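You operate a simulated robot arm through the tools that you are given. There is no shell and no other tool. Be economical: measure what you need, move in short steps, check, and stop when the job is done.

You run a simulated robot arm. Do the job below in one go: nothing can be reset, and whatever is moved stays where it is left.

Task
Take the yellow dishcloth and leave it on the top of the dark table. Take the care card and leave it on the green saucer. Take the green carton and leave it on the top of the dark table. Push the freezer door shut. Open the bottom drawer, take the open wax tin and put it in the inside of the bottom drawer and shut the drawer again. Put the jar marked "sage" from the worktop beside the larder in the yellow cereal bowl. Fetch the round cake tin and set it on the green shelf liner. Do these in any order. Set down upright: green carton.

The check looks at the end state, three seconds after you hand in, the way a careful person would. Anything else that was tipped, shoved, dropped, spilled or broken makes it a failure.

Robot
A 6-joint arm with a two-finger parallel gripper on a trunk, on a base that drives. Base frame: it is fixed to the floor where the robot stands at the start and does not move with it; the origin is under the middle of the robot, x ahead of it, y to its left, z up; the surface under the hand at the start is at about z = 91. Lengths are in cm, angles in degrees, forces in N, time in s.
With the tool pointing down near the work surface it reaches from about 58 to 94 cm from the robot's upright axis, wherever it stands. Its first joint turns from -149.0 to 149.0 degrees. Places, roughly: bottom drawer [50, -220, 20]; care card [75, 25, 50]; cream jar, green jar, grey jar [-125, -125, 100]; freezer door [-70, -10, 40]; green carton [75, 25, 100]; green saucer (14x14x3 cm) [80, -80, 90]; inside of the bottom drawer [50, -220, 20]; open wax tin (8x8x3 cm) [-110, -110, 90]; round cake tin (15x16x6 cm) [-130, -240, 90]; shelf liner (20x22x3 cm) [-120, -200, 90]; top of the dark table [70, 140, 80]; yellow cereal bowl (13x14x6 cm) [-120, -150, 90]; yellow dishcloth (10x6x4 cm) [70, 10, 90]. Payload 3.43 kg.
The TCP is the grasp point between the finger pads, 3.4 cm short of the fingertips. In the tool frame z runs along the fingers and y along their closing line. The gripper opens to 12.8 cm. The fingers are 2.4 cm wide and 1.2 cm thick; the gripper's body (4.8 by 13 cm) begins 9.6 cm behind the TCP.
Orientation is that of the tool frame in the base frame, as [roll, pitch, yaw] about the fixed x, y, z axes, in that order (R = Rz(yaw) Ry(pitch) Rx(roll)). With the fingers straight down and closing along the base's y, the tool's x points along the base's -x, its y along +y and its z along -z.

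Tools
- The arm moves only by the tool step_arm. Its argument "motion" is a list of rows, each an object of numbers (a shift or turn left out is 0, a gripper value left out holds the last): "tx", "ty", "tz": the shift along the tool's x, y, z in units of 25 mm (1.0 is 25 mm); "wx", "wy", "wz": the turn, a rotation vector about the tool's x, y, z in units of 4 degrees (1.0 is 4 degrees); "fingers": the gripper command, from -1 (shut) to 1 (fully open), values between in proportion. In form: [{"tx": .., "ty": .., "tz": .., "wx": .., "wy": .., "wz": .., "fingers": ..}, ...]. A call has 1 to 12 rows; each row shifts and turns the commanded pose from where the row before left it, along the tool's axes as they then stand. A call with a number of a shift or a turn outside -1 to 1 is refused whole. Rows are played at 5 a second. More than 5 cm and 8.6 degrees between two rows, or a gripper value outside its range, and nothing of the call is played. A pose out of reach is approached as far as the arm can. The call stops where the force on the tool passes 40 N (or 10 N more than at its start, if that is more) or the arm is blocked; 0.2 s more then pass. The fingers move at their own pace (about 10.8 cm/s each) and stop on an object; they squeeze with about 26 N. The grip force told is the motor's: it shows also when the fingers shut on nothing. Time passes only in rows, and 0.2 s behind the last, so rows that do not move let the fingers close. The reply holds the time, the measured pose of the TCP, the force on the tool along the base axes, the opening and the grip force, in the units named above and with some noise, with the torque about the TCP (base axes, N m) and any sound that the robot's microphone picked up, and new pictures: "pictures" is both (left out), scene, wrist or none.
- Cameras (640 x 400 px; columns grow to the right, rows downward): "scene" is now at [-0.16, 19.51, 158.3]; the picture's right is [-0.41, -0.91, 0.00], its down [-0.85, 0.38, -0.36] and it looks along [0.33, -0.15, -0.93] (base axes); focal length 214 px, centre (320, 200). "wrist" rides on the gripper at [7.6, -1.1, -16] in the tool frame; the picture's right is [0.15, 0.99, 0.00], its down [-0.88, 0.13, -0.46] and it looks along [-0.45, 0.07, 0.89] (tool axes); focal length 234 px, centre (320, 200). There is no depth. A picture from a camera that has moved, and an enlarged one, comes with that camera's place and axes in the base frame and with its lens. The place of the scene camera against the robot may be out by one fixed shift of up to 1.2 cm in any direction.
- raise_lower(by): slides the trunk up (or, below 0, down) by that many cm; the arm and the scene camera ride with it, the base frame stays. It gives what a move gives, with no picture.
- roll_base(legs): drives the robot by 1 to 6 legs, each [ahead, turn to the left] in cm and degrees, along the robot's own axes; the way and the turn of a leg run together, so that a leg with both is an arc; at most 150 cm and 180 degrees a leg. The arm and the cameras ride along, it lands a little off, and it stops where it bumps. It gives what a move gives, and a new picture of the scene camera.
- aim_head(pan, tilt): turns the head with the scene camera to pan (to the left, within 155 degrees either way) and tilt (down, from -29 to 69), counted from straight ahead of the robot. It gives what a move gives, and a new picture of the scene camera.
- inspect(camera, box): a new picture of the part [left, top, right, bottom] of that camera's present view, enlarged. It takes no simulated time.
- finish_job(): hands the job in; it is judged then, once.

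Go step by step. Nothing tells you exact positions but the pictures and the camera data: compare them with the known pose of the tool, close in by small moves and look again before you grip or let go. The budget is 217 turns and 260 pictures, counting those below and the enlarged ones. Unless the task says otherwise, let go and move clear before handing in, and close with one line.

The tools are called after "Call:" as a command line: name --argument value ..., lists and objects as JSON in quotes. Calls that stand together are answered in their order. step_arm: Moves the arm, as the interface text tells. Its arguments: {"type":"object","properties":{"motion":{"type":"array"},"pictures":{"type":"string","enum":["both","scene","wrist","none"]}},"required":["motion"]} The other tools are called the same way: raise_lower (by) slides the trunk up or down; roll_base (legs) drives the base; aim_head (pan, tilt) turns the head that bears the scene camera; inspect (camera, box) takes an enlarged picture of a part of a camera's view; finish_job () hands the job in.

At the start:

```text
t: 0.0
tool_pos: [80.5, -13.02, 110.99]
orientation: [180.0, 0.1, 179.2]
force: [-0.1, -0.9, 0.4]
ft_torque: [0.02, 0.0, 0.01]
finger_gap: 12.79
gripper_force: 0.2
trunk travel left (down, up): [-62.5, 8.5]
robot x, y, heading: [0.19, 4.23, 0.2]
head pan, tilt: [-24.4, 68.8]
```

scene: 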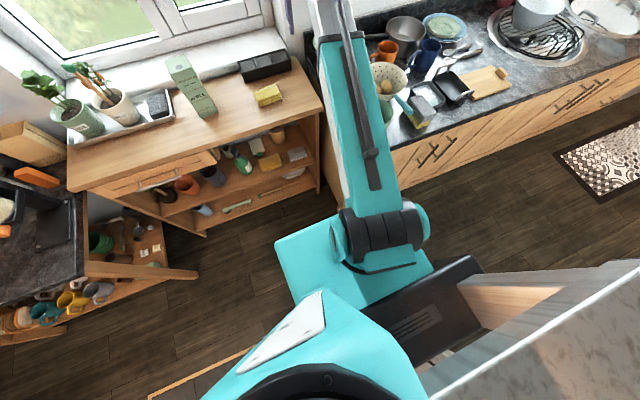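
wrist: 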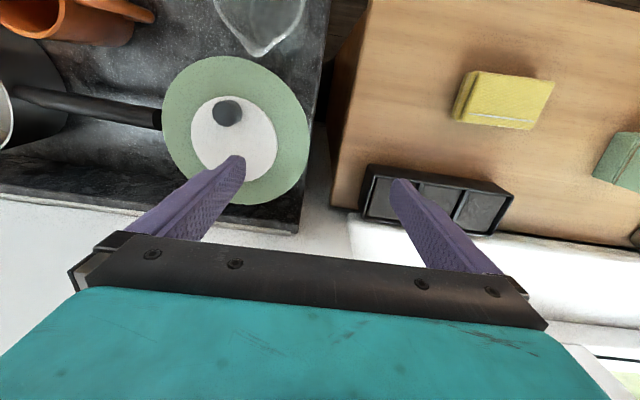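

The yellow dishcloth and green carton stand on the wooden cabinet ahead of the robot. I look around with the head first to see where the rest is.

Call:
aim_head --pan 20 --tilt 40

Call:
aim_head --pan 80 --tilt 40

Call:
aim_head --pan 150 --tilt 40

Call:
aim_head --pan -150 --tilt 40

Call:
aim_head --pan -100 --tilt 40

Call:
aim_head --pan -40 --tilt 35

```text
t: 1.1
tool_pos: [80.51, -13.1, 110.98]
orientation: [180.0, -0.1, 179.2]
force: [0.2, -0.5, -0.1]
ft_torque: [0.01, 0.01, 0.02]
finger_gap: 12.78
gripper_force: 0.0
trunk travel left (down, up): [-62.5, 8.5]
robot x, y, heading: [0.15, 4.17, -0.1]
head pan, tilt: [20.0, 40.0]
camera scene: at [2.73, 24.72, 161.91], right [0.34, -0.94, 0.0], down [-0.6, -0.22, -0.77], along [0.72, 0.26, -0.64], focal length 214 px, centre (320, 200)
```

scene: 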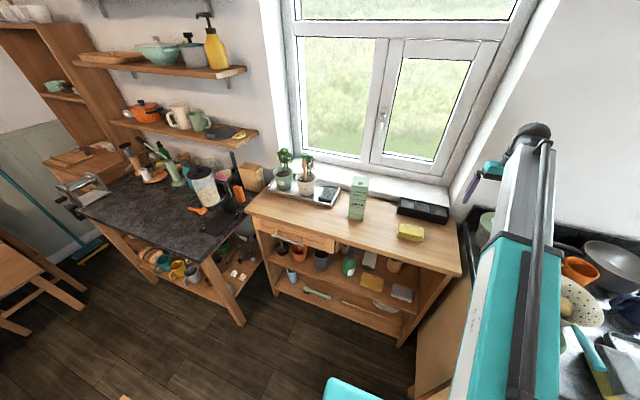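

```text
t: 2.4
tool_pos: [80.5, -13.2, 110.96]
orientation: [180.0, 0.0, 179.2]
force: [-0.9, -0.8, -0.5]
ft_torque: [0.02, 0.0, -0.01]
finger_gap: 12.79
gripper_force: 0.0
trunk travel left (down, up): [-62.5, 8.5]
robot x, y, heading: [0.17, 4.69, -0.0]
head pan, tilt: [80.0, 40.0]
camera scene: at [-3.77, 30.19, 161.91], right [0.98, -0.17, 0.0], down [-0.11, -0.63, -0.77], along [0.13, 0.75, -0.64], focal length 214 px, centre (320, 200)
```

scene: 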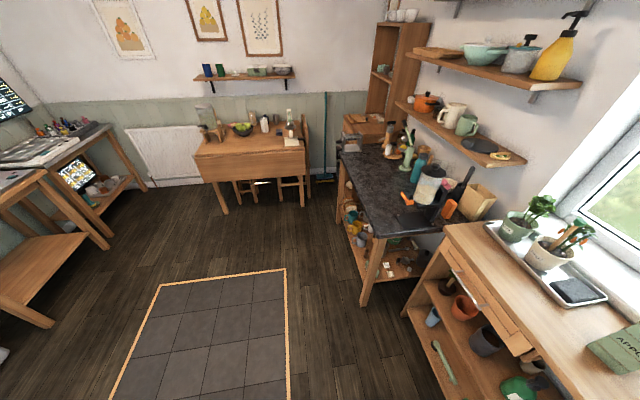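

```text
t: 3.8
tool_pos: [80.53, -13.08, 111.06]
orientation: [179.9, 0.1, 179.2]
force: [-0.7, 0.8, -0.3]
ft_torque: [0.05, 0.01, -0.04]
finger_gap: 12.79
gripper_force: 0.1
trunk travel left (down, up): [-62.5, 8.5]
robot x, y, heading: [-0.19, 4.49, -0.1]
head pan, tilt: [150.0, 40.0]
camera scene: at [-12.62, 26.08, 161.91], right [0.5, 0.87, 0.0], down [0.56, -0.32, -0.77], along [-0.66, 0.38, -0.64], focal length 214 px, centre (320, 200)
```

scene: 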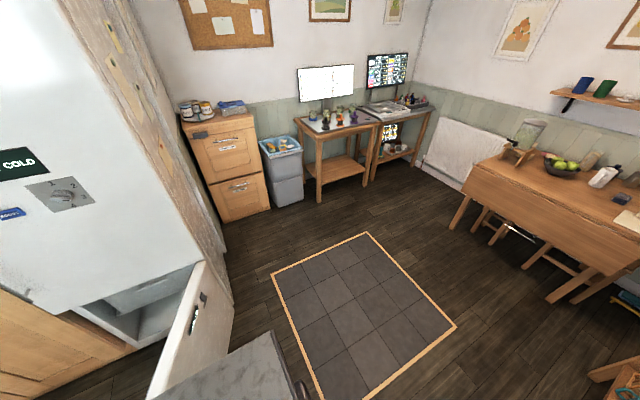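

```text
t: 7.9
tool_pos: [80.61, -13.11, 110.96]
orientation: [179.9, 0.0, 179.3]
force: [-0.5, 0.5, 0.1]
ft_torque: [0.01, -0.01, -0.01]
finger_gap: 12.79
gripper_force: 0.0
trunk travel left (down, up): [-62.5, 8.5]
robot x, y, heading: [0.0, 4.16, 0.2]
head pan, tilt: [-150.0, 40.0]
camera scene: at [-12.62, 17.57, 161.91], right [-0.5, 0.87, 0.0], down [0.56, 0.32, -0.77], along [-0.66, -0.38, -0.64], focal length 214 px, centre (320, 200)
```

scene: 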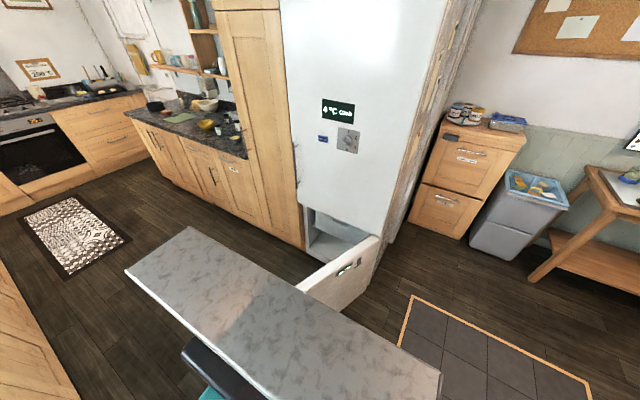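

```text
t: 9.1
tool_pos: [80.54, -13.17, 111.01]
orientation: [-180.0, 0.0, 179.2]
force: [-0.2, 0.2, 0.5]
ft_torque: [0.01, 0.0, -0.05]
finger_gap: 12.78
gripper_force: 0.1
trunk travel left (down, up): [-62.5, 8.5]
robot x, y, heading: [0.12, 4.26, 0.0]
head pan, tilt: [-100.0, 40.0]
camera scene: at [-6.74, 13.45, 161.91], right [-0.98, 0.17, 0.0], down [0.11, 0.63, -0.77], along [-0.13, -0.75, -0.64], focal length 214 px, centre (320, 200)
```

scene: 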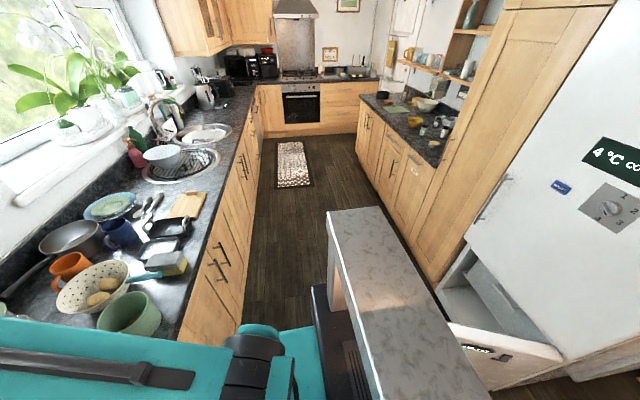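

```text
t: 10.4
tool_pos: [80.55, -13.07, 110.98]
orientation: [-180.0, -0.1, 179.3]
force: [0.1, 0.5, 0.1]
ft_torque: [0.04, 0.0, -0.04]
finger_gap: 12.82
gripper_force: 0.1
trunk travel left (down, up): [-62.5, 8.5]
robot x, y, heading: [0.02, 4.5, 0.4]
head pan, tilt: [-40.0, 35.0]
camera scene: at [1.48, 16.15, 162.67], right [-0.64, -0.77, 0.0], down [-0.44, 0.37, -0.82], along [0.63, -0.53, -0.57], focal length 214 px, centre (320, 200)
```

scene: 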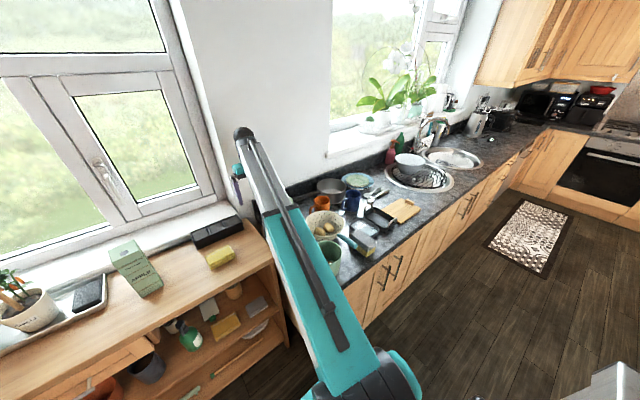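

The rooms are clear now, apart from a grey slab close behind the robot. I look down there to learn what hinders driving.

Call:
aim_head --pan -150 --tilt 69

Call:
aim_head --pan -90 --tilt 69

Call:
aim_head --pan 150 --tilt 69

Call:
aim_head --pan 60 --tilt 60

```text
t: 12.3
tool_pos: [80.5, -13.14, 110.99]
orientation: [180.0, -0.1, 179.2]
force: [-0.2, 0.4, 0.4]
ft_torque: [0.01, 0.0, 0.0]
finger_gap: 12.79
gripper_force: 0.0
trunk travel left (down, up): [-62.5, 8.5]
robot x, y, heading: [-0.36, 4.53, -0.1]
head pan, tilt: [-150.0, 68.8]
camera scene: at [-10.1, 19.02, 158.3], right [-0.5, 0.87, 0.0], down [0.81, 0.47, -0.36], along [-0.31, -0.18, -0.93], focal length 214 px, centre (320, 200)
```

scene: 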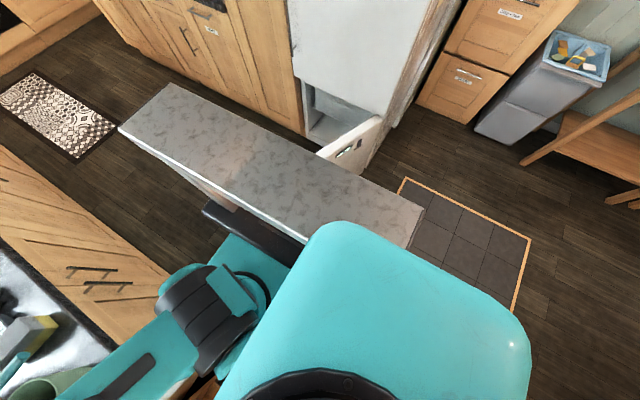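

```text
t: 13.6
tool_pos: [80.58, -13.09, 111.04]
orientation: [180.0, 0.0, 179.2]
force: [0.6, 0.5, 0.2]
ft_torque: [0.0, -0.02, 0.02]
finger_gap: 12.82
gripper_force: 0.0
trunk travel left (down, up): [-62.5, 8.5]
robot x, y, heading: [0.09, 4.4, -0.0]
head pan, tilt: [-90.0, 68.8]
camera scene: at [-5.26, 16.23, 158.3], right [-1.0, 0.0, 0.0], down [0.0, 0.93, -0.36], along [0.0, -0.36, -0.93], focal length 214 px, centre (320, 200)
```

scene: 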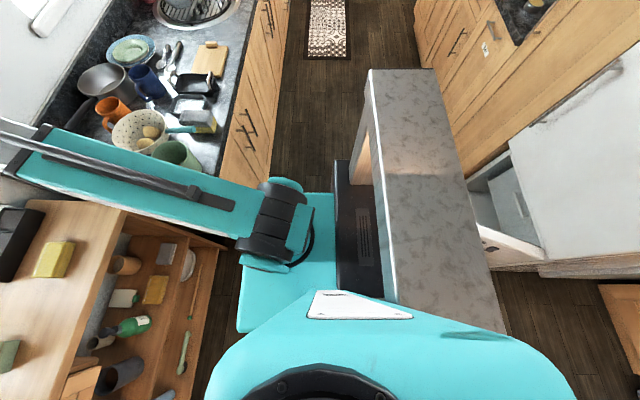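

```text
t: 17.0
tool_pos: [80.62, -13.04, 111.05]
orientation: [-180.0, 0.0, 179.2]
force: [-0.5, 0.6, 0.1]
ft_torque: [-0.01, -0.02, 0.02]
finger_gap: 12.79
gripper_force: 0.0
trunk travel left (down, up): [-62.5, 8.5]
robot x, y, heading: [-0.03, 4.36, 0.2]
head pan, tilt: [150.0, 68.8]
camera scene: at [-10.1, 24.62, 158.3], right [0.5, 0.87, 0.0], down [0.81, -0.47, -0.36], along [-0.31, 0.18, -0.93], focal length 214 px, centre (320, 200)
```

scene: 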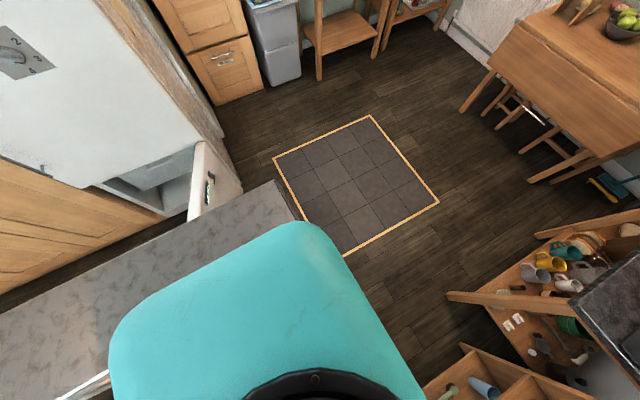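

```text
t: 18.6
tool_pos: [80.7, -13.08, 111.03]
orientation: [-179.9, 0.0, 179.2]
force: [0.2, 1.1, 0.5]
ft_torque: [0.02, -0.01, -0.02]
finger_gap: 12.78
gripper_force: 0.1
trunk travel left (down, up): [-62.5, 8.5]
robot x, y, heading: [-0.24, 4.41, -0.1]
head pan, tilt: [60.0, 60.0]
camera scene: at [-1.93, 27.59, 159.24], right [0.87, -0.5, 0.0], down [-0.43, -0.75, -0.5], along [0.25, 0.43, -0.87], focal length 214 px, centre (320, 200)
```

scene: 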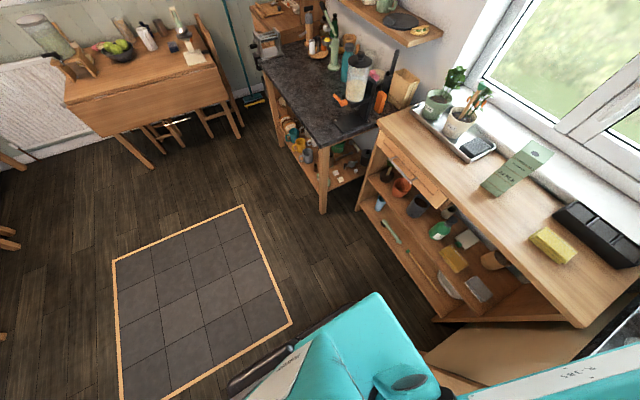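

The floor to the left is clear. From a spot about (0, 62) the arm can reach both the cabinet top and the dark table. I fold the arm up and back before I drive.

Call:
step_arm --motion '[{"tz": -1, "tx": 0.5}, {"tz": -1, "tx": 1}, {"tz": -1, "tx": 1}, {"tz": -1, "tx": 1}, {"tz": -1, "tx": 1}, {"tz": -1, "tx": 1}, {"tx": 1}, {"tx": 1}, {"tx": 1}, {"tx": 1}, {"tx": 1}, {"tx": 1}]' --pictures "none"

Call:
aim_head --pan -60 --tilt 69

```text
t: 19.1
tool_pos: [79.65, -13.03, 113.35]
orientation: [-179.9, 0.8, 179.2]
force: [9.4, -2.0, -13.5]
ft_torque: [0.31, 0.35, 0.15]
finger_gap: 12.82
gripper_force: 0.2
trunk travel left (down, up): [-62.5, 8.5]
robot x, y, heading: [-0.35, 4.22, 0.1]
head pan, tilt: [60.0, 60.0]
stopped in row 2: the force on the tool passed its limit at 68 N (the readings are from after the stop); the commanded pose is now the measured one
```

```text
t: 21.1
tool_pos: [79.6, -12.99, 113.48]
orientation: [180.0, 0.8, 179.2]
force: [16.6, -4.7, -28.5]
ft_torque: [0.78, 0.49, 0.41]
finger_gap: 12.82
gripper_force: 0.0
trunk travel left (down, up): [-62.5, 8.5]
robot x, y, heading: [0.14, 4.39, 0.1]
head pan, tilt: [-60.0, 68.8]
camera scene: at [-2.46, 16.98, 158.3], right [-0.87, -0.5, 0.0], down [-0.47, 0.81, -0.36], along [0.18, -0.31, -0.93], focal length 214 px, centre (320, 200)
```

scene: 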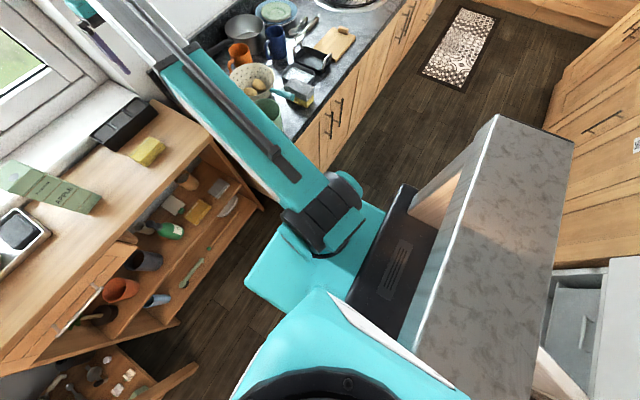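

Something pressed on the tool as it rose. I look at the hand before I move again.

Call:
aim_head --pan -25 --tilt 25

Call:
inspect --camera "wrist" --box '[0, 0, 640, 400]'

```text
t: 22.2
tool_pos: [79.68, -13.02, 113.42]
orientation: [-179.9, 0.8, 179.2]
force: [17.0, -4.0, -28.3]
ft_torque: [0.69, 0.46, 0.33]
finger_gap: 12.82
gripper_force: 0.1
trunk travel left (down, up): [-62.5, 8.5]
robot x, y, heading: [0.34, 4.21, 0.1]
head pan, tilt: [-25.0, 25.0]
camera scene: at [3.09, 17.92, 164.24], right [-0.42, -0.91, 0.0], down [-0.38, 0.18, -0.91], along [0.82, -0.38, -0.42], focal length 214 px, centre (320, 200)
```

scene: 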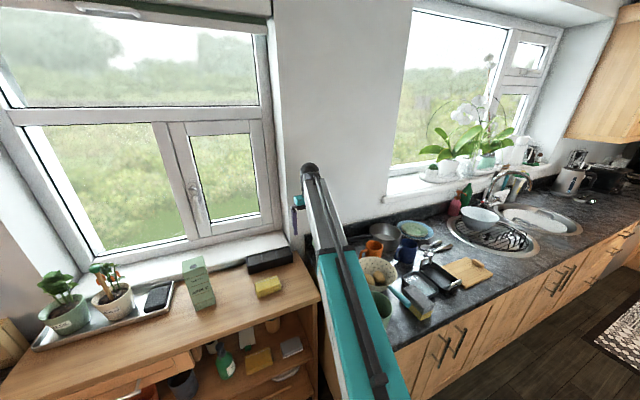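

```text
1.00 times, centred on (320, 200) of wrist (not enlarged: the box is as wide or as high as the picture)
camera zoom: at [71.78, -14.24, 129.1], right [-0.13, 0.99, 0.0], down [0.88, 0.12, 0.47], along [0.46, 0.06, -0.88], focal length 234 px, centre (320, 200)
```

zoom: 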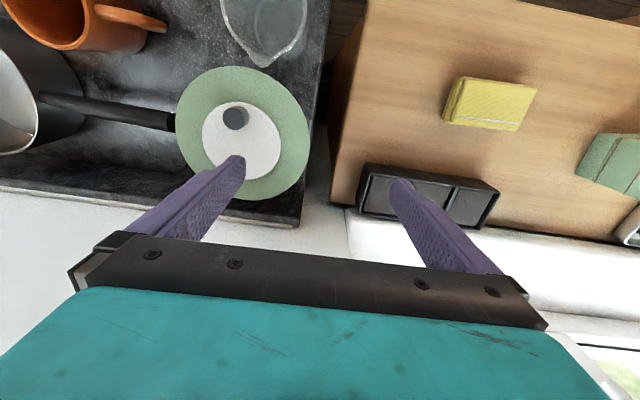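

The hand was pressed down and outward, which looks like contact with the robot's own forearm. I back off, then retract at the old height with the tool tilting.

Call:
step_arm --motion '[{"tz": 1}, {"tx": 0.5}, {"tx": 0.5}, {"tx": 0.5}]' --pictures "none"

```text
t: 23.2
tool_pos: [75.87, -13.06, 110.72]
orientation: [-180.0, 0.7, 179.2]
force: [-0.1, -0.6, -0.6]
ft_torque: [0.01, 0.04, 0.04]
finger_gap: 12.81
gripper_force: 0.0
trunk travel left (down, up): [-62.5, 8.5]
robot x, y, heading: [-0.01, 4.37, -0.3]
head pan, tilt: [-25.0, 25.0]
```

Call:
step_arm --motion '[{"tx": 1}, {"tx": 1}, {"tx": 1}, {"tx": 1}, {"tx": 1}, {"tx": 1}]' --pictures "none"

Call:
raise_lower --by 8.4

```text
t: 24.0
tool_pos: [68.52, -13.0, 110.78]
orientation: [-179.9, 1.2, 179.2]
force: [6.4, -2.4, -9.6]
ft_torque: [0.41, 0.3, 0.21]
finger_gap: 12.81
gripper_force: 0.1
trunk travel left (down, up): [-62.5, 8.5]
robot x, y, heading: [-0.08, 4.44, 0.0]
head pan, tilt: [-25.0, 25.0]
stopped in row 4: the force on the tool passed its limit at 48 N (the readings are from after the stop); the commanded pose is now the measured one
```

```text
t: 25.2
tool_pos: [68.46, -12.87, 119.02]
orientation: [-180.0, 1.3, 179.0]
force: [12.8, -3.6, -20.7]
ft_torque: [0.64, 0.39, 0.33]
finger_gap: 12.77
gripper_force: 0.1
trunk travel left (down, up): [-70.9, 0.1]
robot x, y, heading: [0.19, 4.32, 0.2]
head pan, tilt: [-25.0, 25.0]
```

Call:
step_arm --motion '[{"tx": -0.6}, {"wy": -1}, {"wy": -1}, {"wy": -1}, {"wy": -1}, {"wy": -1}, {"wy": -1}, {"wy": -1}, {"wy": -1}, {"wy": -1}, {"wy": -1}]' --pictures "scene"

```text
t: 27.6
tool_pos: [69.93, -12.96, 119.08]
orientation: [179.9, 41.2, 179.0]
force: [0.4, 0.3, -0.4]
ft_torque: [0.0, 0.0, -0.01]
finger_gap: 12.79
gripper_force: 0.2
trunk travel left (down, up): [-70.9, 0.1]
robot x, y, heading: [0.06, 4.56, -0.1]
head pan, tilt: [-25.0, 25.0]
camera scene: at [3.07, 17.92, 172.64], right [-0.42, -0.91, 0.0], down [-0.38, 0.18, -0.91], along [0.82, -0.38, -0.42], focal length 214 px, centre (320, 200)
```

scene: 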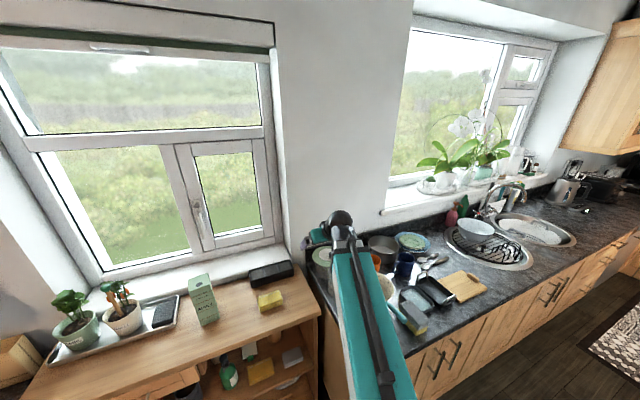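

Call:
step_arm --motion '[{"tx": 0.755, "tz": -0.656}, {"tx": 0.755, "tz": -0.656}, {"tx": 0.755, "tz": -0.656}, {"tx": 0.755, "tz": -0.656}, {"tx": 0.755, "tz": -0.656}, {"tx": 0.755, "tz": -0.656}, {"tx": 0.755, "tz": -0.656}, {"tx": 0.755, "tz": -0.656}, {"tx": 0.755, "tz": -0.656}, {"tx": 0.755, "tz": -0.656}]' --pictures "scene"

```text
t: 29.8
tool_pos: [62.13, -20.87, 125.95]
orientation: [179.9, 41.0, 179.1]
force: [0.4, -0.7, -0.1]
ft_torque: [0.01, -0.04, -0.02]
finger_gap: 12.78
gripper_force: 0.2
out of reach, approached as far as the arm can: row 1, 2, 3, 4, 5, 6, 7, 8, 9, 10
trunk travel left (down, up): [-70.9, 0.1]
robot x, y, heading: [0.29, 4.64, 0.0]
head pan, tilt: [-25.0, 25.0]
camera scene: at [3.05, 17.91, 172.64], right [-0.42, -0.91, 0.0], down [-0.38, 0.18, -0.91], along [0.82, -0.38, -0.42], focal length 214 px, centre (320, 200)
```

scene: 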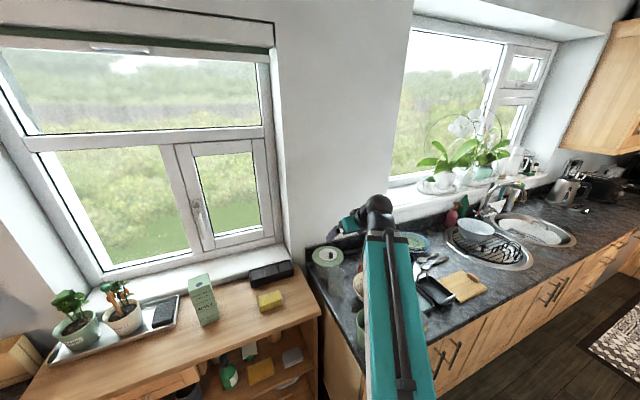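

I look again at the grey slab behind now that the trunk is higher; this shows its height and whether it belongs to the robot.

Call:
aim_head --pan -90 --tilt 69

```text
t: 31.2
tool_pos: [62.19, -20.7, 126.07]
orientation: [179.9, 41.0, 178.9]
force: [0.0, 0.1, 0.1]
ft_torque: [0.01, 0.02, -0.03]
finger_gap: 12.8
gripper_force: 0.0
trunk travel left (down, up): [-70.9, 0.1]
robot x, y, heading: [0.23, 4.68, 0.1]
head pan, tilt: [-90.0, 68.8]
camera scene: at [-5.27, 16.22, 166.7], right [-1.0, 0.0, 0.0], down [0.0, 0.93, -0.36], along [0.0, -0.36, -0.93], focal length 214 px, centre (320, 200)
```

scene: 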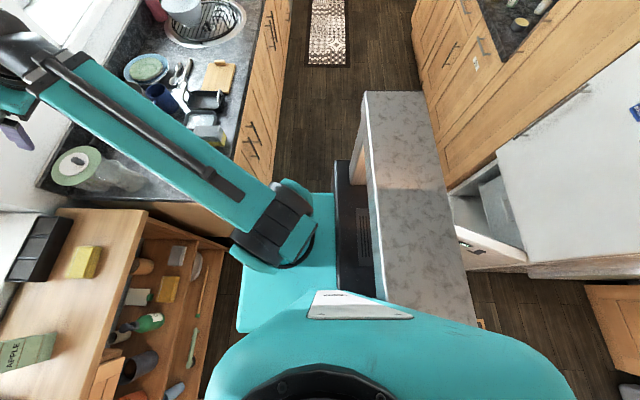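

The slab is a fixed bar just behind the robot, so I drive forward in a left arc, away from it. The arm is high enough to pass over the carton.

Call:
roll_base --legs '[[20, 90]]'

```text
t: 36.8
tool_pos: [38.99, 79.02, 126.08]
orientation: [179.8, 41.0, -91.6]
force: [0.3, -0.8, 0.4]
ft_torque: [0.0, 0.05, 0.05]
finger_gap: 12.8
gripper_force: 0.1
trunk travel left (down, up): [-70.9, 0.1]
robot x, y, heading: [9.48, 17.15, 88.8]
head pan, tilt: [-90.0, 68.8]
camera scene: at [-3.02, 13.21, 166.71], right [-0.02, -1.0, 0.0], down [-0.93, 0.02, -0.36], along [0.36, -0.01, -0.93], focal length 214 px, centre (320, 200)
```

scene: 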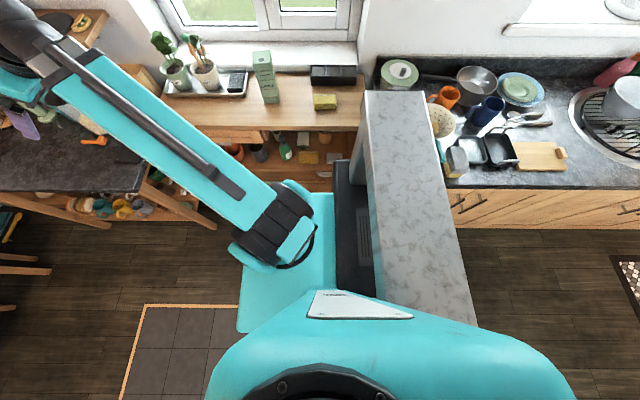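

The slab turned with the robot, so it belongs to the robot and trails behind it. I drive ahead to about y = 50, between cabinet and dark table, then turn right so that the arm faces the dishcloth.

Call:
roll_base --legs '[[33, 0]]'

Call:
roll_base --legs '[[0, -92]]'

Call:
aim_head --pan -10 --tilt 40

```text
t: 39.2
tool_pos: [39.3, 112.22, 125.96]
orientation: [179.9, 41.0, -91.4]
force: [0.1, 0.5, 0.0]
ft_torque: [0.01, 0.01, -0.03]
finger_gap: 12.81
gripper_force: 0.0
trunk travel left (down, up): [-70.9, 0.1]
robot x, y, heading: [9.88, 50.33, 89.1]
head pan, tilt: [-90.0, 68.8]
camera scene: at [-2.48, 46.45, 166.7], right [-0.02, -1.0, 0.0], down [-0.93, 0.02, -0.36], along [0.36, -0.01, -0.93], focal length 214 px, centre (320, 200)
```

scene: 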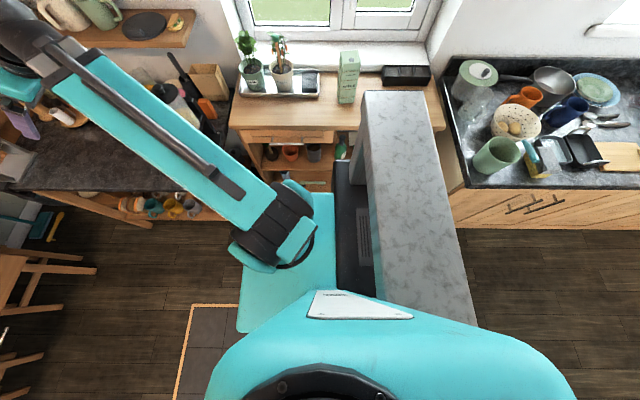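

```text
t: 45.0
tool_pos: [71.09, 18.72, 126.17]
orientation: [179.5, 40.4, 176.8]
force: [-0.6, -0.2, 0.5]
ft_torque: [0.02, 0.03, 0.02]
finger_gap: 12.81
gripper_force: 0.1
trunk travel left (down, up): [-70.9, 0.1]
robot x, y, heading: [10.02, 45.26, -2.2]
head pan, tilt: [-90.0, 68.8]
camera scene: at [4.75, 56.93, 166.7], right [-1.0, 0.04, 0.0], down [0.04, 0.93, -0.36], along [-0.01, -0.36, -0.93], focal length 214 px, centre (320, 200)
```

scene: 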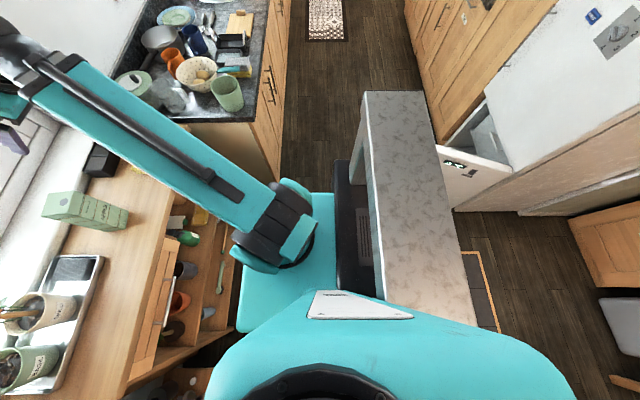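

```text
t: 46.5
tool_pos: [71.22, 18.82, 126.16]
orientation: [179.6, 40.5, 176.8]
force: [0.1, 0.1, -0.8]
ft_torque: [0.02, 0.04, 0.01]
finger_gap: 12.81
gripper_force: 0.1
trunk travel left (down, up): [-70.9, 0.1]
robot x, y, heading: [9.91, 45.33, -2.4]
head pan, tilt: [-10.0, 40.0]
camera scene: at [13.24, 60.76, 170.31], right [-0.21, -0.98, 0.0], down [-0.63, 0.14, -0.77], along [0.75, -0.16, -0.64], focal length 214 px, centre (320, 200)
```

scene: 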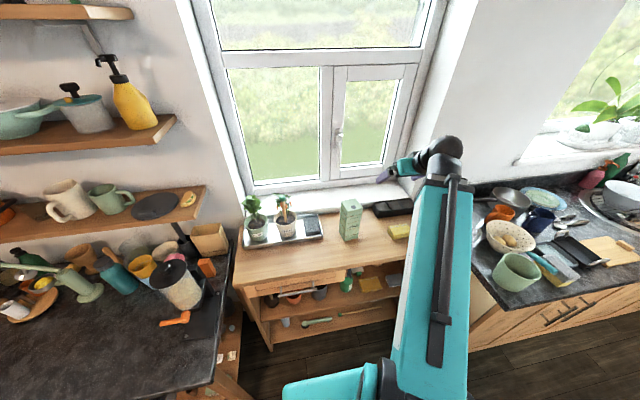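

The dishcloth lies near (73, 10). I swing the hand to point down above it.

Call:
step_arm --motion '[{"ty": -0.9, "wy": 1}, {"ty": -0.9, "wy": 1}, {"ty": -0.9, "wy": 1}, {"ty": -0.9, "wy": 1}, {"tz": 1, "wy": 1}, {"tz": 1, "wy": 1}, {"tz": 1, "wy": 1}, {"tz": 1, "wy": 1}, {"tz": 1, "wy": 1}, {"tz": 1, "wy": 1}]'

```text
t: 48.7
tool_pos: [74.59, 9.86, 111.74]
orientation: [179.7, 0.5, 177.1]
force: [0.8, -0.2, 0.0]
ft_torque: [0.02, 0.01, 0.01]
finger_gap: 12.83
gripper_force: 0.1
trunk travel left (down, up): [-70.9, 0.1]
robot x, y, heading: [9.64, 44.7, -2.2]
head pan, tilt: [-10.0, 40.0]
camera scene: at [13.3, 60.77, 170.31], right [-0.21, -0.98, 0.0], down [-0.63, 0.14, -0.77], along [0.75, -0.16, -0.64], focal length 214 px, centre (320, 200)
camera wrist: at [66.66, 8.93, 127.48], right [-0.1, 1.0, 0.0], down [0.88, 0.08, 0.46], along [0.46, 0.05, -0.89], focal length 234 px, centre (320, 200)
```

scene: 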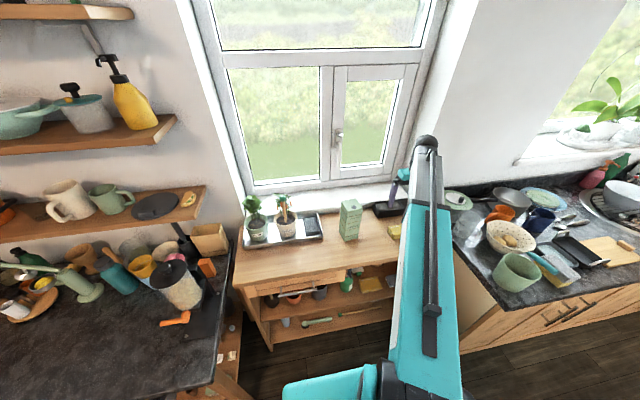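
wrist: 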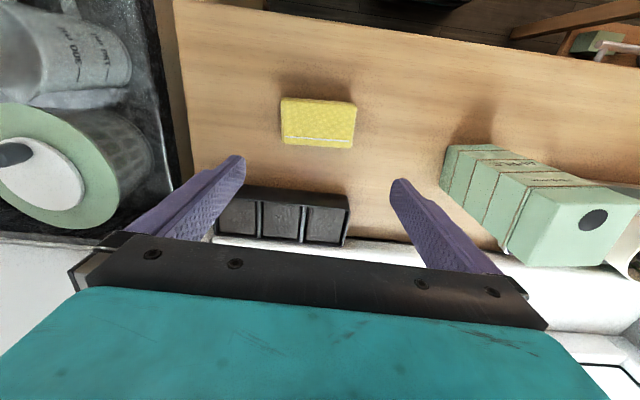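

The cloth's top is centred near (71.1, 9.3). I move over it and go down most of the way.

Call:
step_arm --motion '[{"tx": 0.7, "ty": -0.1, "fingers": 1}, {"tx": 0.7, "ty": -0.1}, {"tz": 1}, {"tz": 1}, {"tz": 1}, {"tz": 1}, {"tz": 1}]' --pictures "wrist"

```text
t: 50.3
tool_pos: [70.82, 9.43, 99.16]
orientation: [179.8, 0.4, 177.1]
force: [0.3, 0.7, 0.2]
ft_torque: [-0.01, -0.02, -0.04]
finger_gap: 12.77
gripper_force: 0.0
trunk travel left (down, up): [-70.9, 0.1]
robot x, y, heading: [9.4, 45.18, -2.0]
head pan, tilt: [-10.0, 40.0]
camera wrist: at [63.11, 8.57, 114.9], right [-0.1, 1.0, 0.0], down [0.88, 0.08, 0.46], along [0.46, 0.05, -0.89], focal length 234 px, centre (320, 200)
```

wrist: 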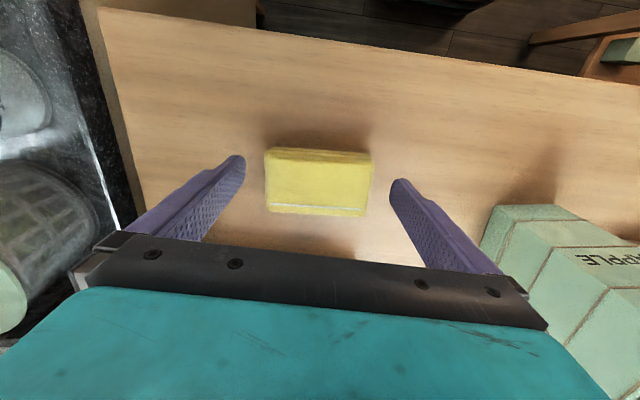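

Call:
step_arm --motion '[{"tz": 0.8, "tx": -0.2}, {"tz": 0.8}, {"fingers": -1}, {"fingers": -1}, {"fingers": -1}, {"fingers": -1}]' --pictures "wrist"

```text
t: 51.7
tool_pos: [71.38, 9.4, 95.3]
orientation: [179.9, 0.6, 176.9]
force: [4.1, -13.4, 31.6]
ft_torque: [-2.19, 0.36, 0.28]
finger_gap: 10.07
gripper_force: 26.2
trunk travel left (down, up): [-70.9, 0.1]
robot x, y, heading: [9.89, 44.73, -2.4]
head pan, tilt: [-10.0, 40.0]
camera wrist: at [63.48, 8.56, 111.14], right [-0.1, 1.0, 0.0], down [0.88, 0.08, 0.47], along [0.46, 0.04, -0.88], focal length 234 px, centre (320, 200)
```

wrist: 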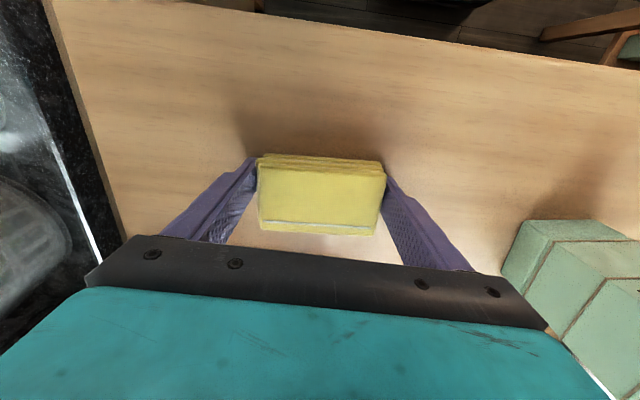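

The cloth is held. I lift it high with the hand tilted out, as before, so that it clears the carton and plants.

Call:
step_arm --motion '[{"tz": -1}, {"tz": -1}, {"tz": -1}, {"tz": -1}, {"tz": -1}, {"tz": -1}, {"tz": -1, "wy": -1}, {"tz": -1, "wy": -1}, {"tz": -1, "wy": -1}, {"tz": -1, "wy": -1}, {"tz": -1, "wy": -1}, {"tz": -1, "wy": -1}]' --pictures "none"

Call:
step_arm --motion '[{"wy": -1}, {"wy": -1}, {"wy": -1, "tz": -0.5}, {"wy": -1, "tz": -0.5}]' --pictures "wrist"

```text
t: 54.3
tool_pos: [68.6, 9.51, 124.89]
orientation: [179.6, 24.4, 176.8]
force: [-0.4, -0.1, -0.2]
ft_torque: [0.0, -0.02, 0.0]
finger_gap: 10.03
gripper_force: 26.0
trunk travel left (down, up): [-70.9, 0.1]
robot x, y, heading: [9.54, 44.87, -2.3]
head pan, tilt: [-10.0, 40.0]
```

```text
t: 55.3
tool_pos: [67.16, 9.6, 126.9]
orientation: [179.6, 40.5, 176.8]
force: [0.4, 0.3, -1.3]
ft_torque: [-0.03, -0.03, 0.01]
finger_gap: 10.03
gripper_force: 26.1
trunk travel left (down, up): [-70.9, 0.1]
robot x, y, heading: [9.29, 45.18, -2.0]
head pan, tilt: [-10.0, 40.0]
camera wrist: at [50.96, 9.12, 134.0], right [-0.06, 0.99, -0.09], down [0.38, 0.11, 0.92], along [0.92, 0.02, -0.38], focal length 234 px, centre (320, 200)
```

wrist: 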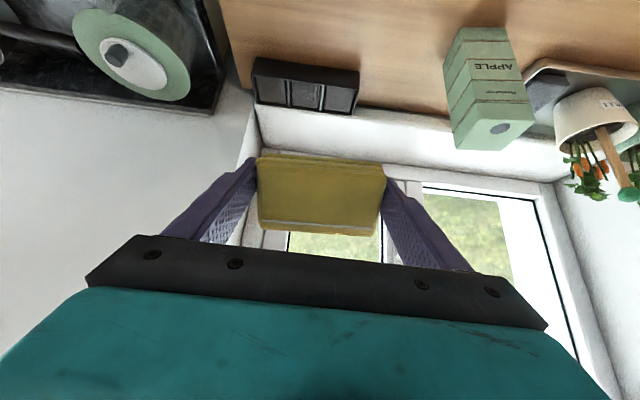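

Call:
roll_base --legs '[[0, 87]]'

Call:
aim_head --pan -30 --tilt 50

```text
t: 60.8
tool_pos: [48.41, 100.22, 126.9]
orientation: [179.5, 40.5, -96.5]
force: [0.5, 0.3, -0.1]
ft_torque: [0.05, 0.01, -0.01]
finger_gap: 10.0
gripper_force: 25.6
trunk travel left (down, up): [-70.9, 0.1]
robot x, y, heading: [5.35, 45.18, 83.8]
head pan, tilt: [-10.0, 40.0]
camera scene: at [-10.5, 50.81, 170.33], right [0.96, -0.27, 0.0], down [-0.18, -0.62, -0.77], along [0.21, 0.74, -0.64], focal length 214 px, centre (320, 200)
```

scene: 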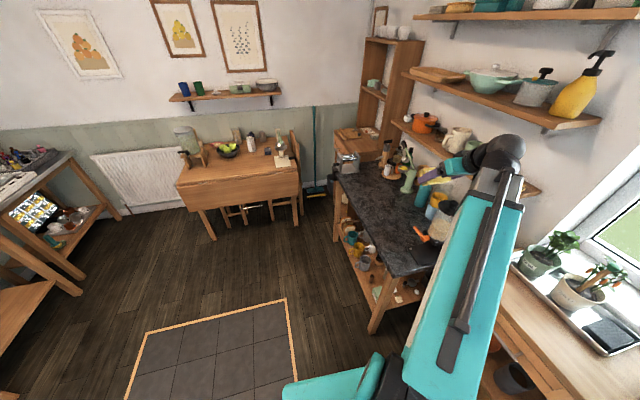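

```text
t: 61.6
tool_pos: [48.32, 100.28, 126.9]
orientation: [179.6, 40.5, -96.5]
force: [0.3, -0.3, -0.2]
ft_torque: [-0.01, 0.02, 0.0]
finger_gap: 9.99
gripper_force: 26.3
trunk travel left (down, up): [-70.9, 0.1]
robot x, y, heading: [5.51, 45.18, 84.2]
head pan, tilt: [-30.0, 50.0]
camera scene: at [-8.4, 48.99, 168.9], right [0.81, -0.59, 0.0], down [-0.45, -0.62, -0.64], along [0.38, 0.52, -0.77], focal length 214 px, centre (320, 200)
```

scene: 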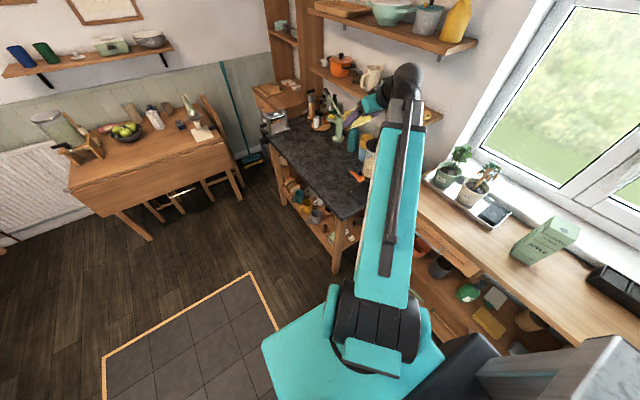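

I swing the hand down and outward above the free front part of the dark table.

Call:
step_arm --motion '[{"tz": 1, "wy": 1}, {"tz": 1, "wy": 1}, {"tz": 1, "wy": 1}, {"tz": 1, "wy": 1}, {"tz": 1, "wy": 1}, {"tz": 1, "wy": 1}, {"tz": 1, "wy": 1}, {"tz": 1, "wy": 1}, {"tx": -1, "wy": 1}, {"tx": -1, "wy": 1}, {"tx": -1}, {"tx": -1}]'

```text
t: 64.2
tool_pos: [50.34, 119.13, 109.74]
orientation: [179.7, 0.5, -96.2]
force: [-0.1, 0.1, -0.9]
ft_torque: [0.0, -0.03, -0.03]
finger_gap: 9.98
gripper_force: 25.9
trunk travel left (down, up): [-70.9, 0.1]
robot x, y, heading: [5.52, 45.58, 83.9]
head pan, tilt: [-30.0, 50.0]
camera scene: at [-8.36, 49.07, 168.89], right [0.81, -0.59, 0.0], down [-0.45, -0.62, -0.64], along [0.38, 0.52, -0.77], focal length 214 px, centre (320, 200)
camera wrist: at [50.7, 111.15, 125.54], right [-1.0, -0.04, 0.0], down [-0.03, 0.89, 0.46], along [-0.02, 0.46, -0.89], focal length 234 px, centre (320, 200)
```

scene: 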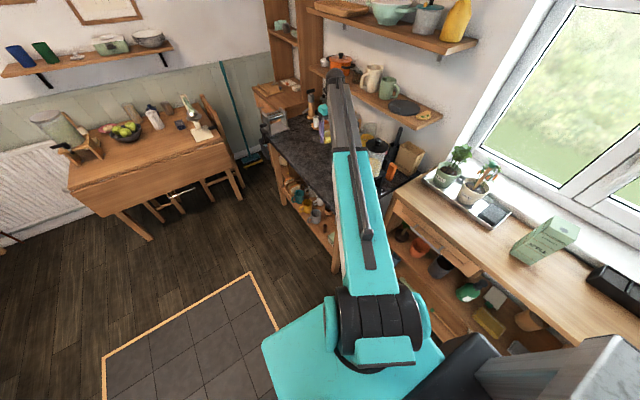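
wrist: 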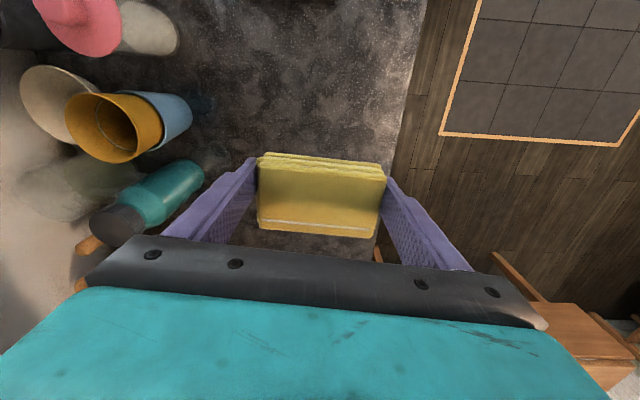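

Call:
step_arm --motion '[{"tx": -1, "tz": 1}, {"tx": -1, "tz": 1}, {"tx": -0.8, "tz": 1}, {"tz": 1}, {"tz": 1}, {"tz": 1}, {"tz": 1}, {"tz": 1}]' --pictures "wrist"

```text
t: 66.0
tool_pos: [51.16, 126.08, 89.8]
orientation: [179.7, 0.5, -96.2]
force: [-0.1, 0.2, -0.1]
ft_torque: [0.0, 0.0, 0.01]
finger_gap: 9.98
gripper_force: 26.3
trunk travel left (down, up): [-70.9, 0.1]
robot x, y, heading: [5.12, 45.42, 84.2]
head pan, tilt: [-30.0, 50.0]
camera wrist: at [51.35, 118.11, 105.6], right [-1.0, -0.04, 0.0], down [-0.03, 0.89, 0.46], along [-0.02, 0.46, -0.89], focal length 234 px, centre (320, 200)
```

wrist: 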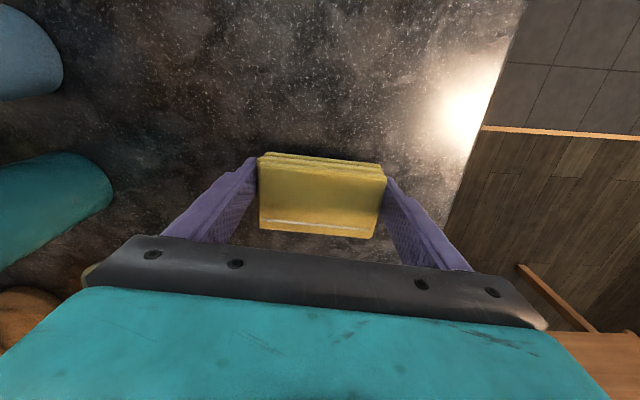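

Now I lower gently until the cloth touches the table.

Call:
step_arm --motion '[{"tz": 0.6}, {"tz": 0.6}, {"tz": 0.4}, {"tz": 0.3}, {"tz": 0.3}, {"tz": 0.3}, {"tz": 0.3}]' --pictures "none"

```text
t: 66.8
tool_pos: [51.03, 126.1, 87.44]
orientation: [179.9, 0.8, -96.3]
force: [-4.3, -8.4, 20.6]
ft_torque: [-0.54, 0.05, -0.26]
finger_gap: 9.94
gripper_force: 25.8
trunk travel left (down, up): [-70.9, 0.1]
robot x, y, heading: [5.16, 45.1, 83.9]
head pan, tilt: [-30.0, 50.0]
stopped in row 3: the force on the tool passed its limit at 49 N (the readings are from after the stop); the commanded pose is now the measured one
```

Contact; the table top is at about z = 84. I let go and rise.

Call:
step_arm --motion '[{"tz": -0.1, "fingers": 1}, {"fingers": 1}, {"fingers": 1}, {"tz": -0.6}, {"tz": -1}, {"tz": -1}, {"tz": -1}, {"tz": -1}]' --pictures "wrist"

Call:
step_arm --motion '[{"tz": -1, "tx": 1, "wy": -1}, {"tz": -1, "tx": 1, "wy": -1}, {"tz": -1, "tx": 1, "wy": -1}, {"tz": -1, "wy": -1}, {"tz": -1, "wy": -1}, {"tz": -1, "wy": -1}, {"tz": -1, "wy": -1}, {"tz": -1, "wy": -1}, {"tz": -1, "wy": -1}, {"tz": -1, "wy": -1}, {"tx": 0.3, "tz": -1}, {"tx": 0, "tz": -0.6}]' --pictures "none"

```text
t: 68.6
tool_pos: [51.1, 126.15, 98.77]
orientation: [180.0, 0.9, -96.2]
force: [0.3, 0.3, -1.0]
ft_torque: [0.0, -0.01, 0.02]
finger_gap: 12.79
gripper_force: 0.0
trunk travel left (down, up): [-70.9, 0.1]
robot x, y, heading: [5.4, 45.01, 84.0]
head pan, tilt: [-30.0, 50.0]
camera wrist: at [51.33, 118.07, 114.49], right [-1.0, -0.04, 0.0], down [-0.04, 0.88, 0.47], along [-0.02, 0.47, -0.88], focal length 234 px, centre (320, 200)
```

wrist: 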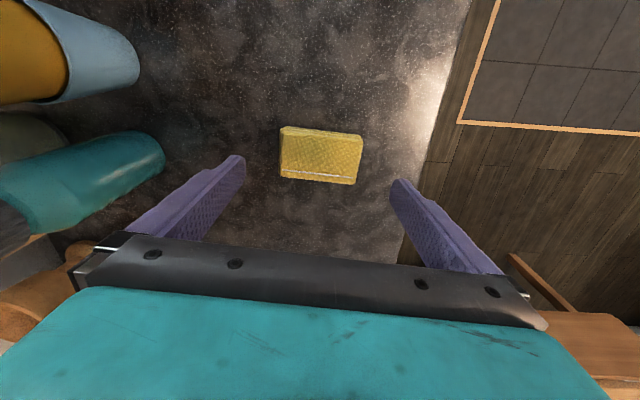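

```text
t: 71.2
tool_pos: [49.19, 107.78, 123.82]
orientation: [179.9, 40.9, -96.2]
force: [-0.6, -0.1, 0.1]
ft_torque: [0.01, -0.01, 0.0]
finger_gap: 12.78
gripper_force: 0.0
trunk travel left (down, up): [-70.9, 0.1]
robot x, y, heading: [5.37, 45.0, 84.0]
head pan, tilt: [-30.0, 50.0]
```

The cloth lies on the dark table. Next the carton: I fold the arm in again and turn the robot back toward the cabinet to look at it.

Call:
step_arm --motion '[{"tx": 0.5, "tz": -1}, {"tx": 0.5, "tz": -1}, {"tx": 0.5, "tz": -1}]' --pictures "none"

Call:
roll_base --legs '[[0, -84], [-8, 0]]'

Call:
aim_head --pan -15 --tilt 45

Call:
inspect --camera "wrist" --box '[0, 0, 640, 400]'

```text
t: 72.0
tool_pos: [48.33, 99.9, 127.06]
orientation: [179.9, 41.0, -96.2]
force: [-0.1, -0.8, 0.3]
ft_torque: [0.0, 0.01, 0.02]
finger_gap: 12.81
gripper_force: 0.0
trunk travel left (down, up): [-70.9, 0.1]
robot x, y, heading: [5.31, 45.7, 84.2]
head pan, tilt: [-30.0, 50.0]
```

```text
t: 78.1
tool_pos: [55.91, 7.67, 127.11]
orientation: [179.8, 40.9, 179.4]
force: [-0.8, -1.0, 0.4]
ft_torque: [0.07, -0.03, 0.02]
finger_gap: 12.79
gripper_force: 0.1
trunk travel left (down, up): [-70.9, 0.1]
robot x, y, heading: [-2.69, 41.15, -0.5]
head pan, tilt: [-30.0, 50.0]
camera scene: at [-1.53, 54.33, 168.91], right [-0.51, -0.86, 0.0], down [-0.66, 0.39, -0.64], along [0.55, -0.33, -0.77], focal length 214 px, centre (320, 200)
```

scene: 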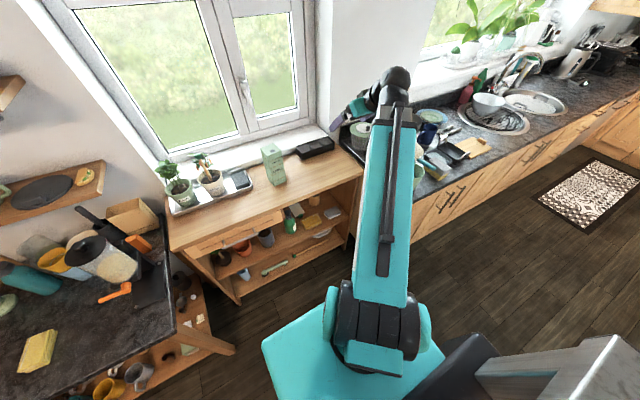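

```text
t: 78.8
tool_pos: [55.98, 7.67, 126.99]
orientation: [179.8, 40.9, 179.5]
force: [-0.9, -0.4, -0.3]
ft_torque: [0.01, -0.01, 0.0]
finger_gap: 12.78
gripper_force: 0.1
trunk travel left (down, up): [-70.9, 0.1]
robot x, y, heading: [-2.84, 41.14, -0.8]
head pan, tilt: [-15.0, 45.0]
camera scene: at [-0.16, 56.06, 169.59], right [-0.27, -0.96, 0.0], down [-0.68, 0.19, -0.71], along [0.68, -0.19, -0.71], focal length 214 px, centre (320, 200)
```

scene: 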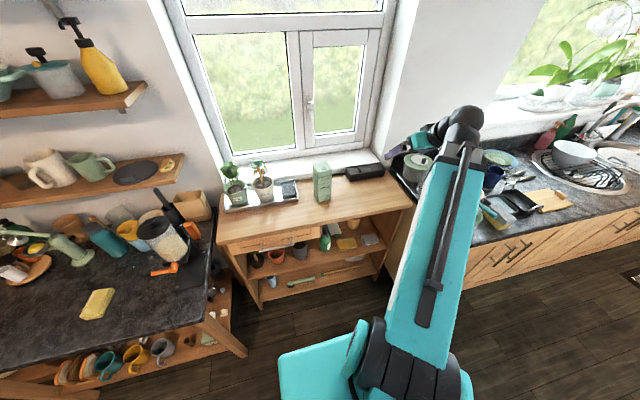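

```text
1.00 times, centred on (320, 200) of wrist (not enlarged: the box is as wide or as high as the picture)
camera zoom: at [39.73, 6.54, 133.95], right [-0.1, 0.99, -0.09], down [0.37, 0.12, 0.92], along [0.92, 0.06, -0.38], focal length 234 px, centre (320, 200)
```

zoom: 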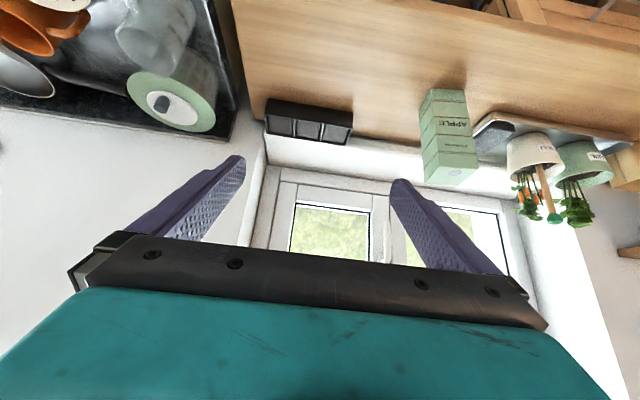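

Call:
inspect --camera "scene" --box '[270, 140, 420, 234]'

Call:
inspect --camera "wrist" --box '[380, 60, 540, 160]'

Call:
inspect --camera "scene" --box '[230, 200, 430, 325]'

```text
4.26 times, centred on (345, 187) of scene
camera zoom: at [-0.16, 56.06, 169.59], right [-0.27, -0.96, 0.0], down [-0.68, 0.19, -0.71], along [0.68, -0.19, -0.71], focal length 913 px, centre (214, 255)
```

zoom: 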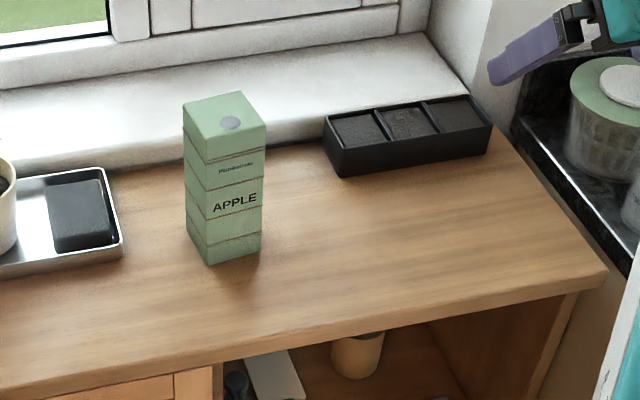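

```text
4.00 times, centred on (460, 110) of wrist
camera zoom: at [39.73, 6.54, 133.95], right [-0.1, 0.99, -0.09], down [0.37, 0.12, 0.92], along [0.92, 0.06, -0.38], focal length 937 px, centre (-240, 560)
```

zoom: 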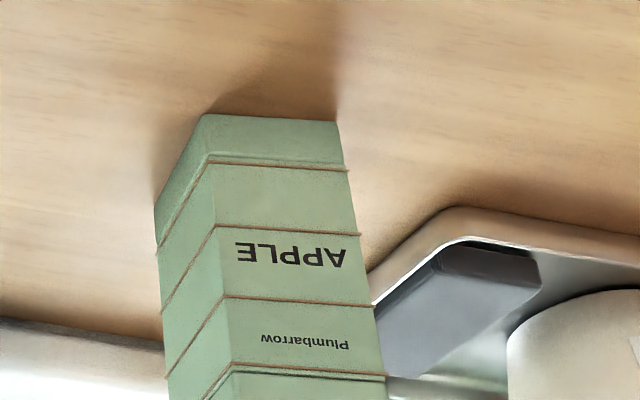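

```text
3.20 times, centred on (330, 262) of scene
camera zoom: at [-0.16, 56.06, 169.59], right [-0.27, -0.96, 0.0], down [-0.68, 0.19, -0.71], along [0.68, -0.19, -0.71], focal length 686 px, centre (288, 0)
```

zoom: 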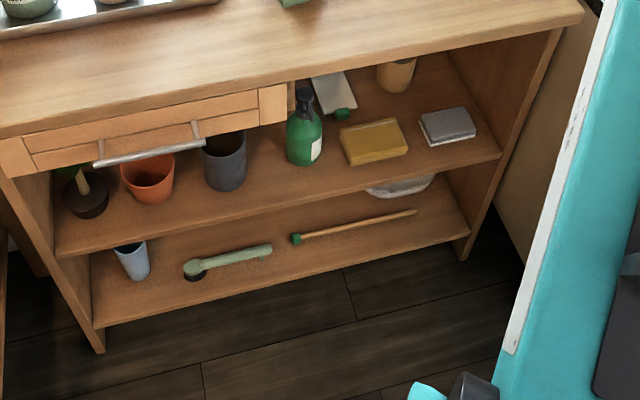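

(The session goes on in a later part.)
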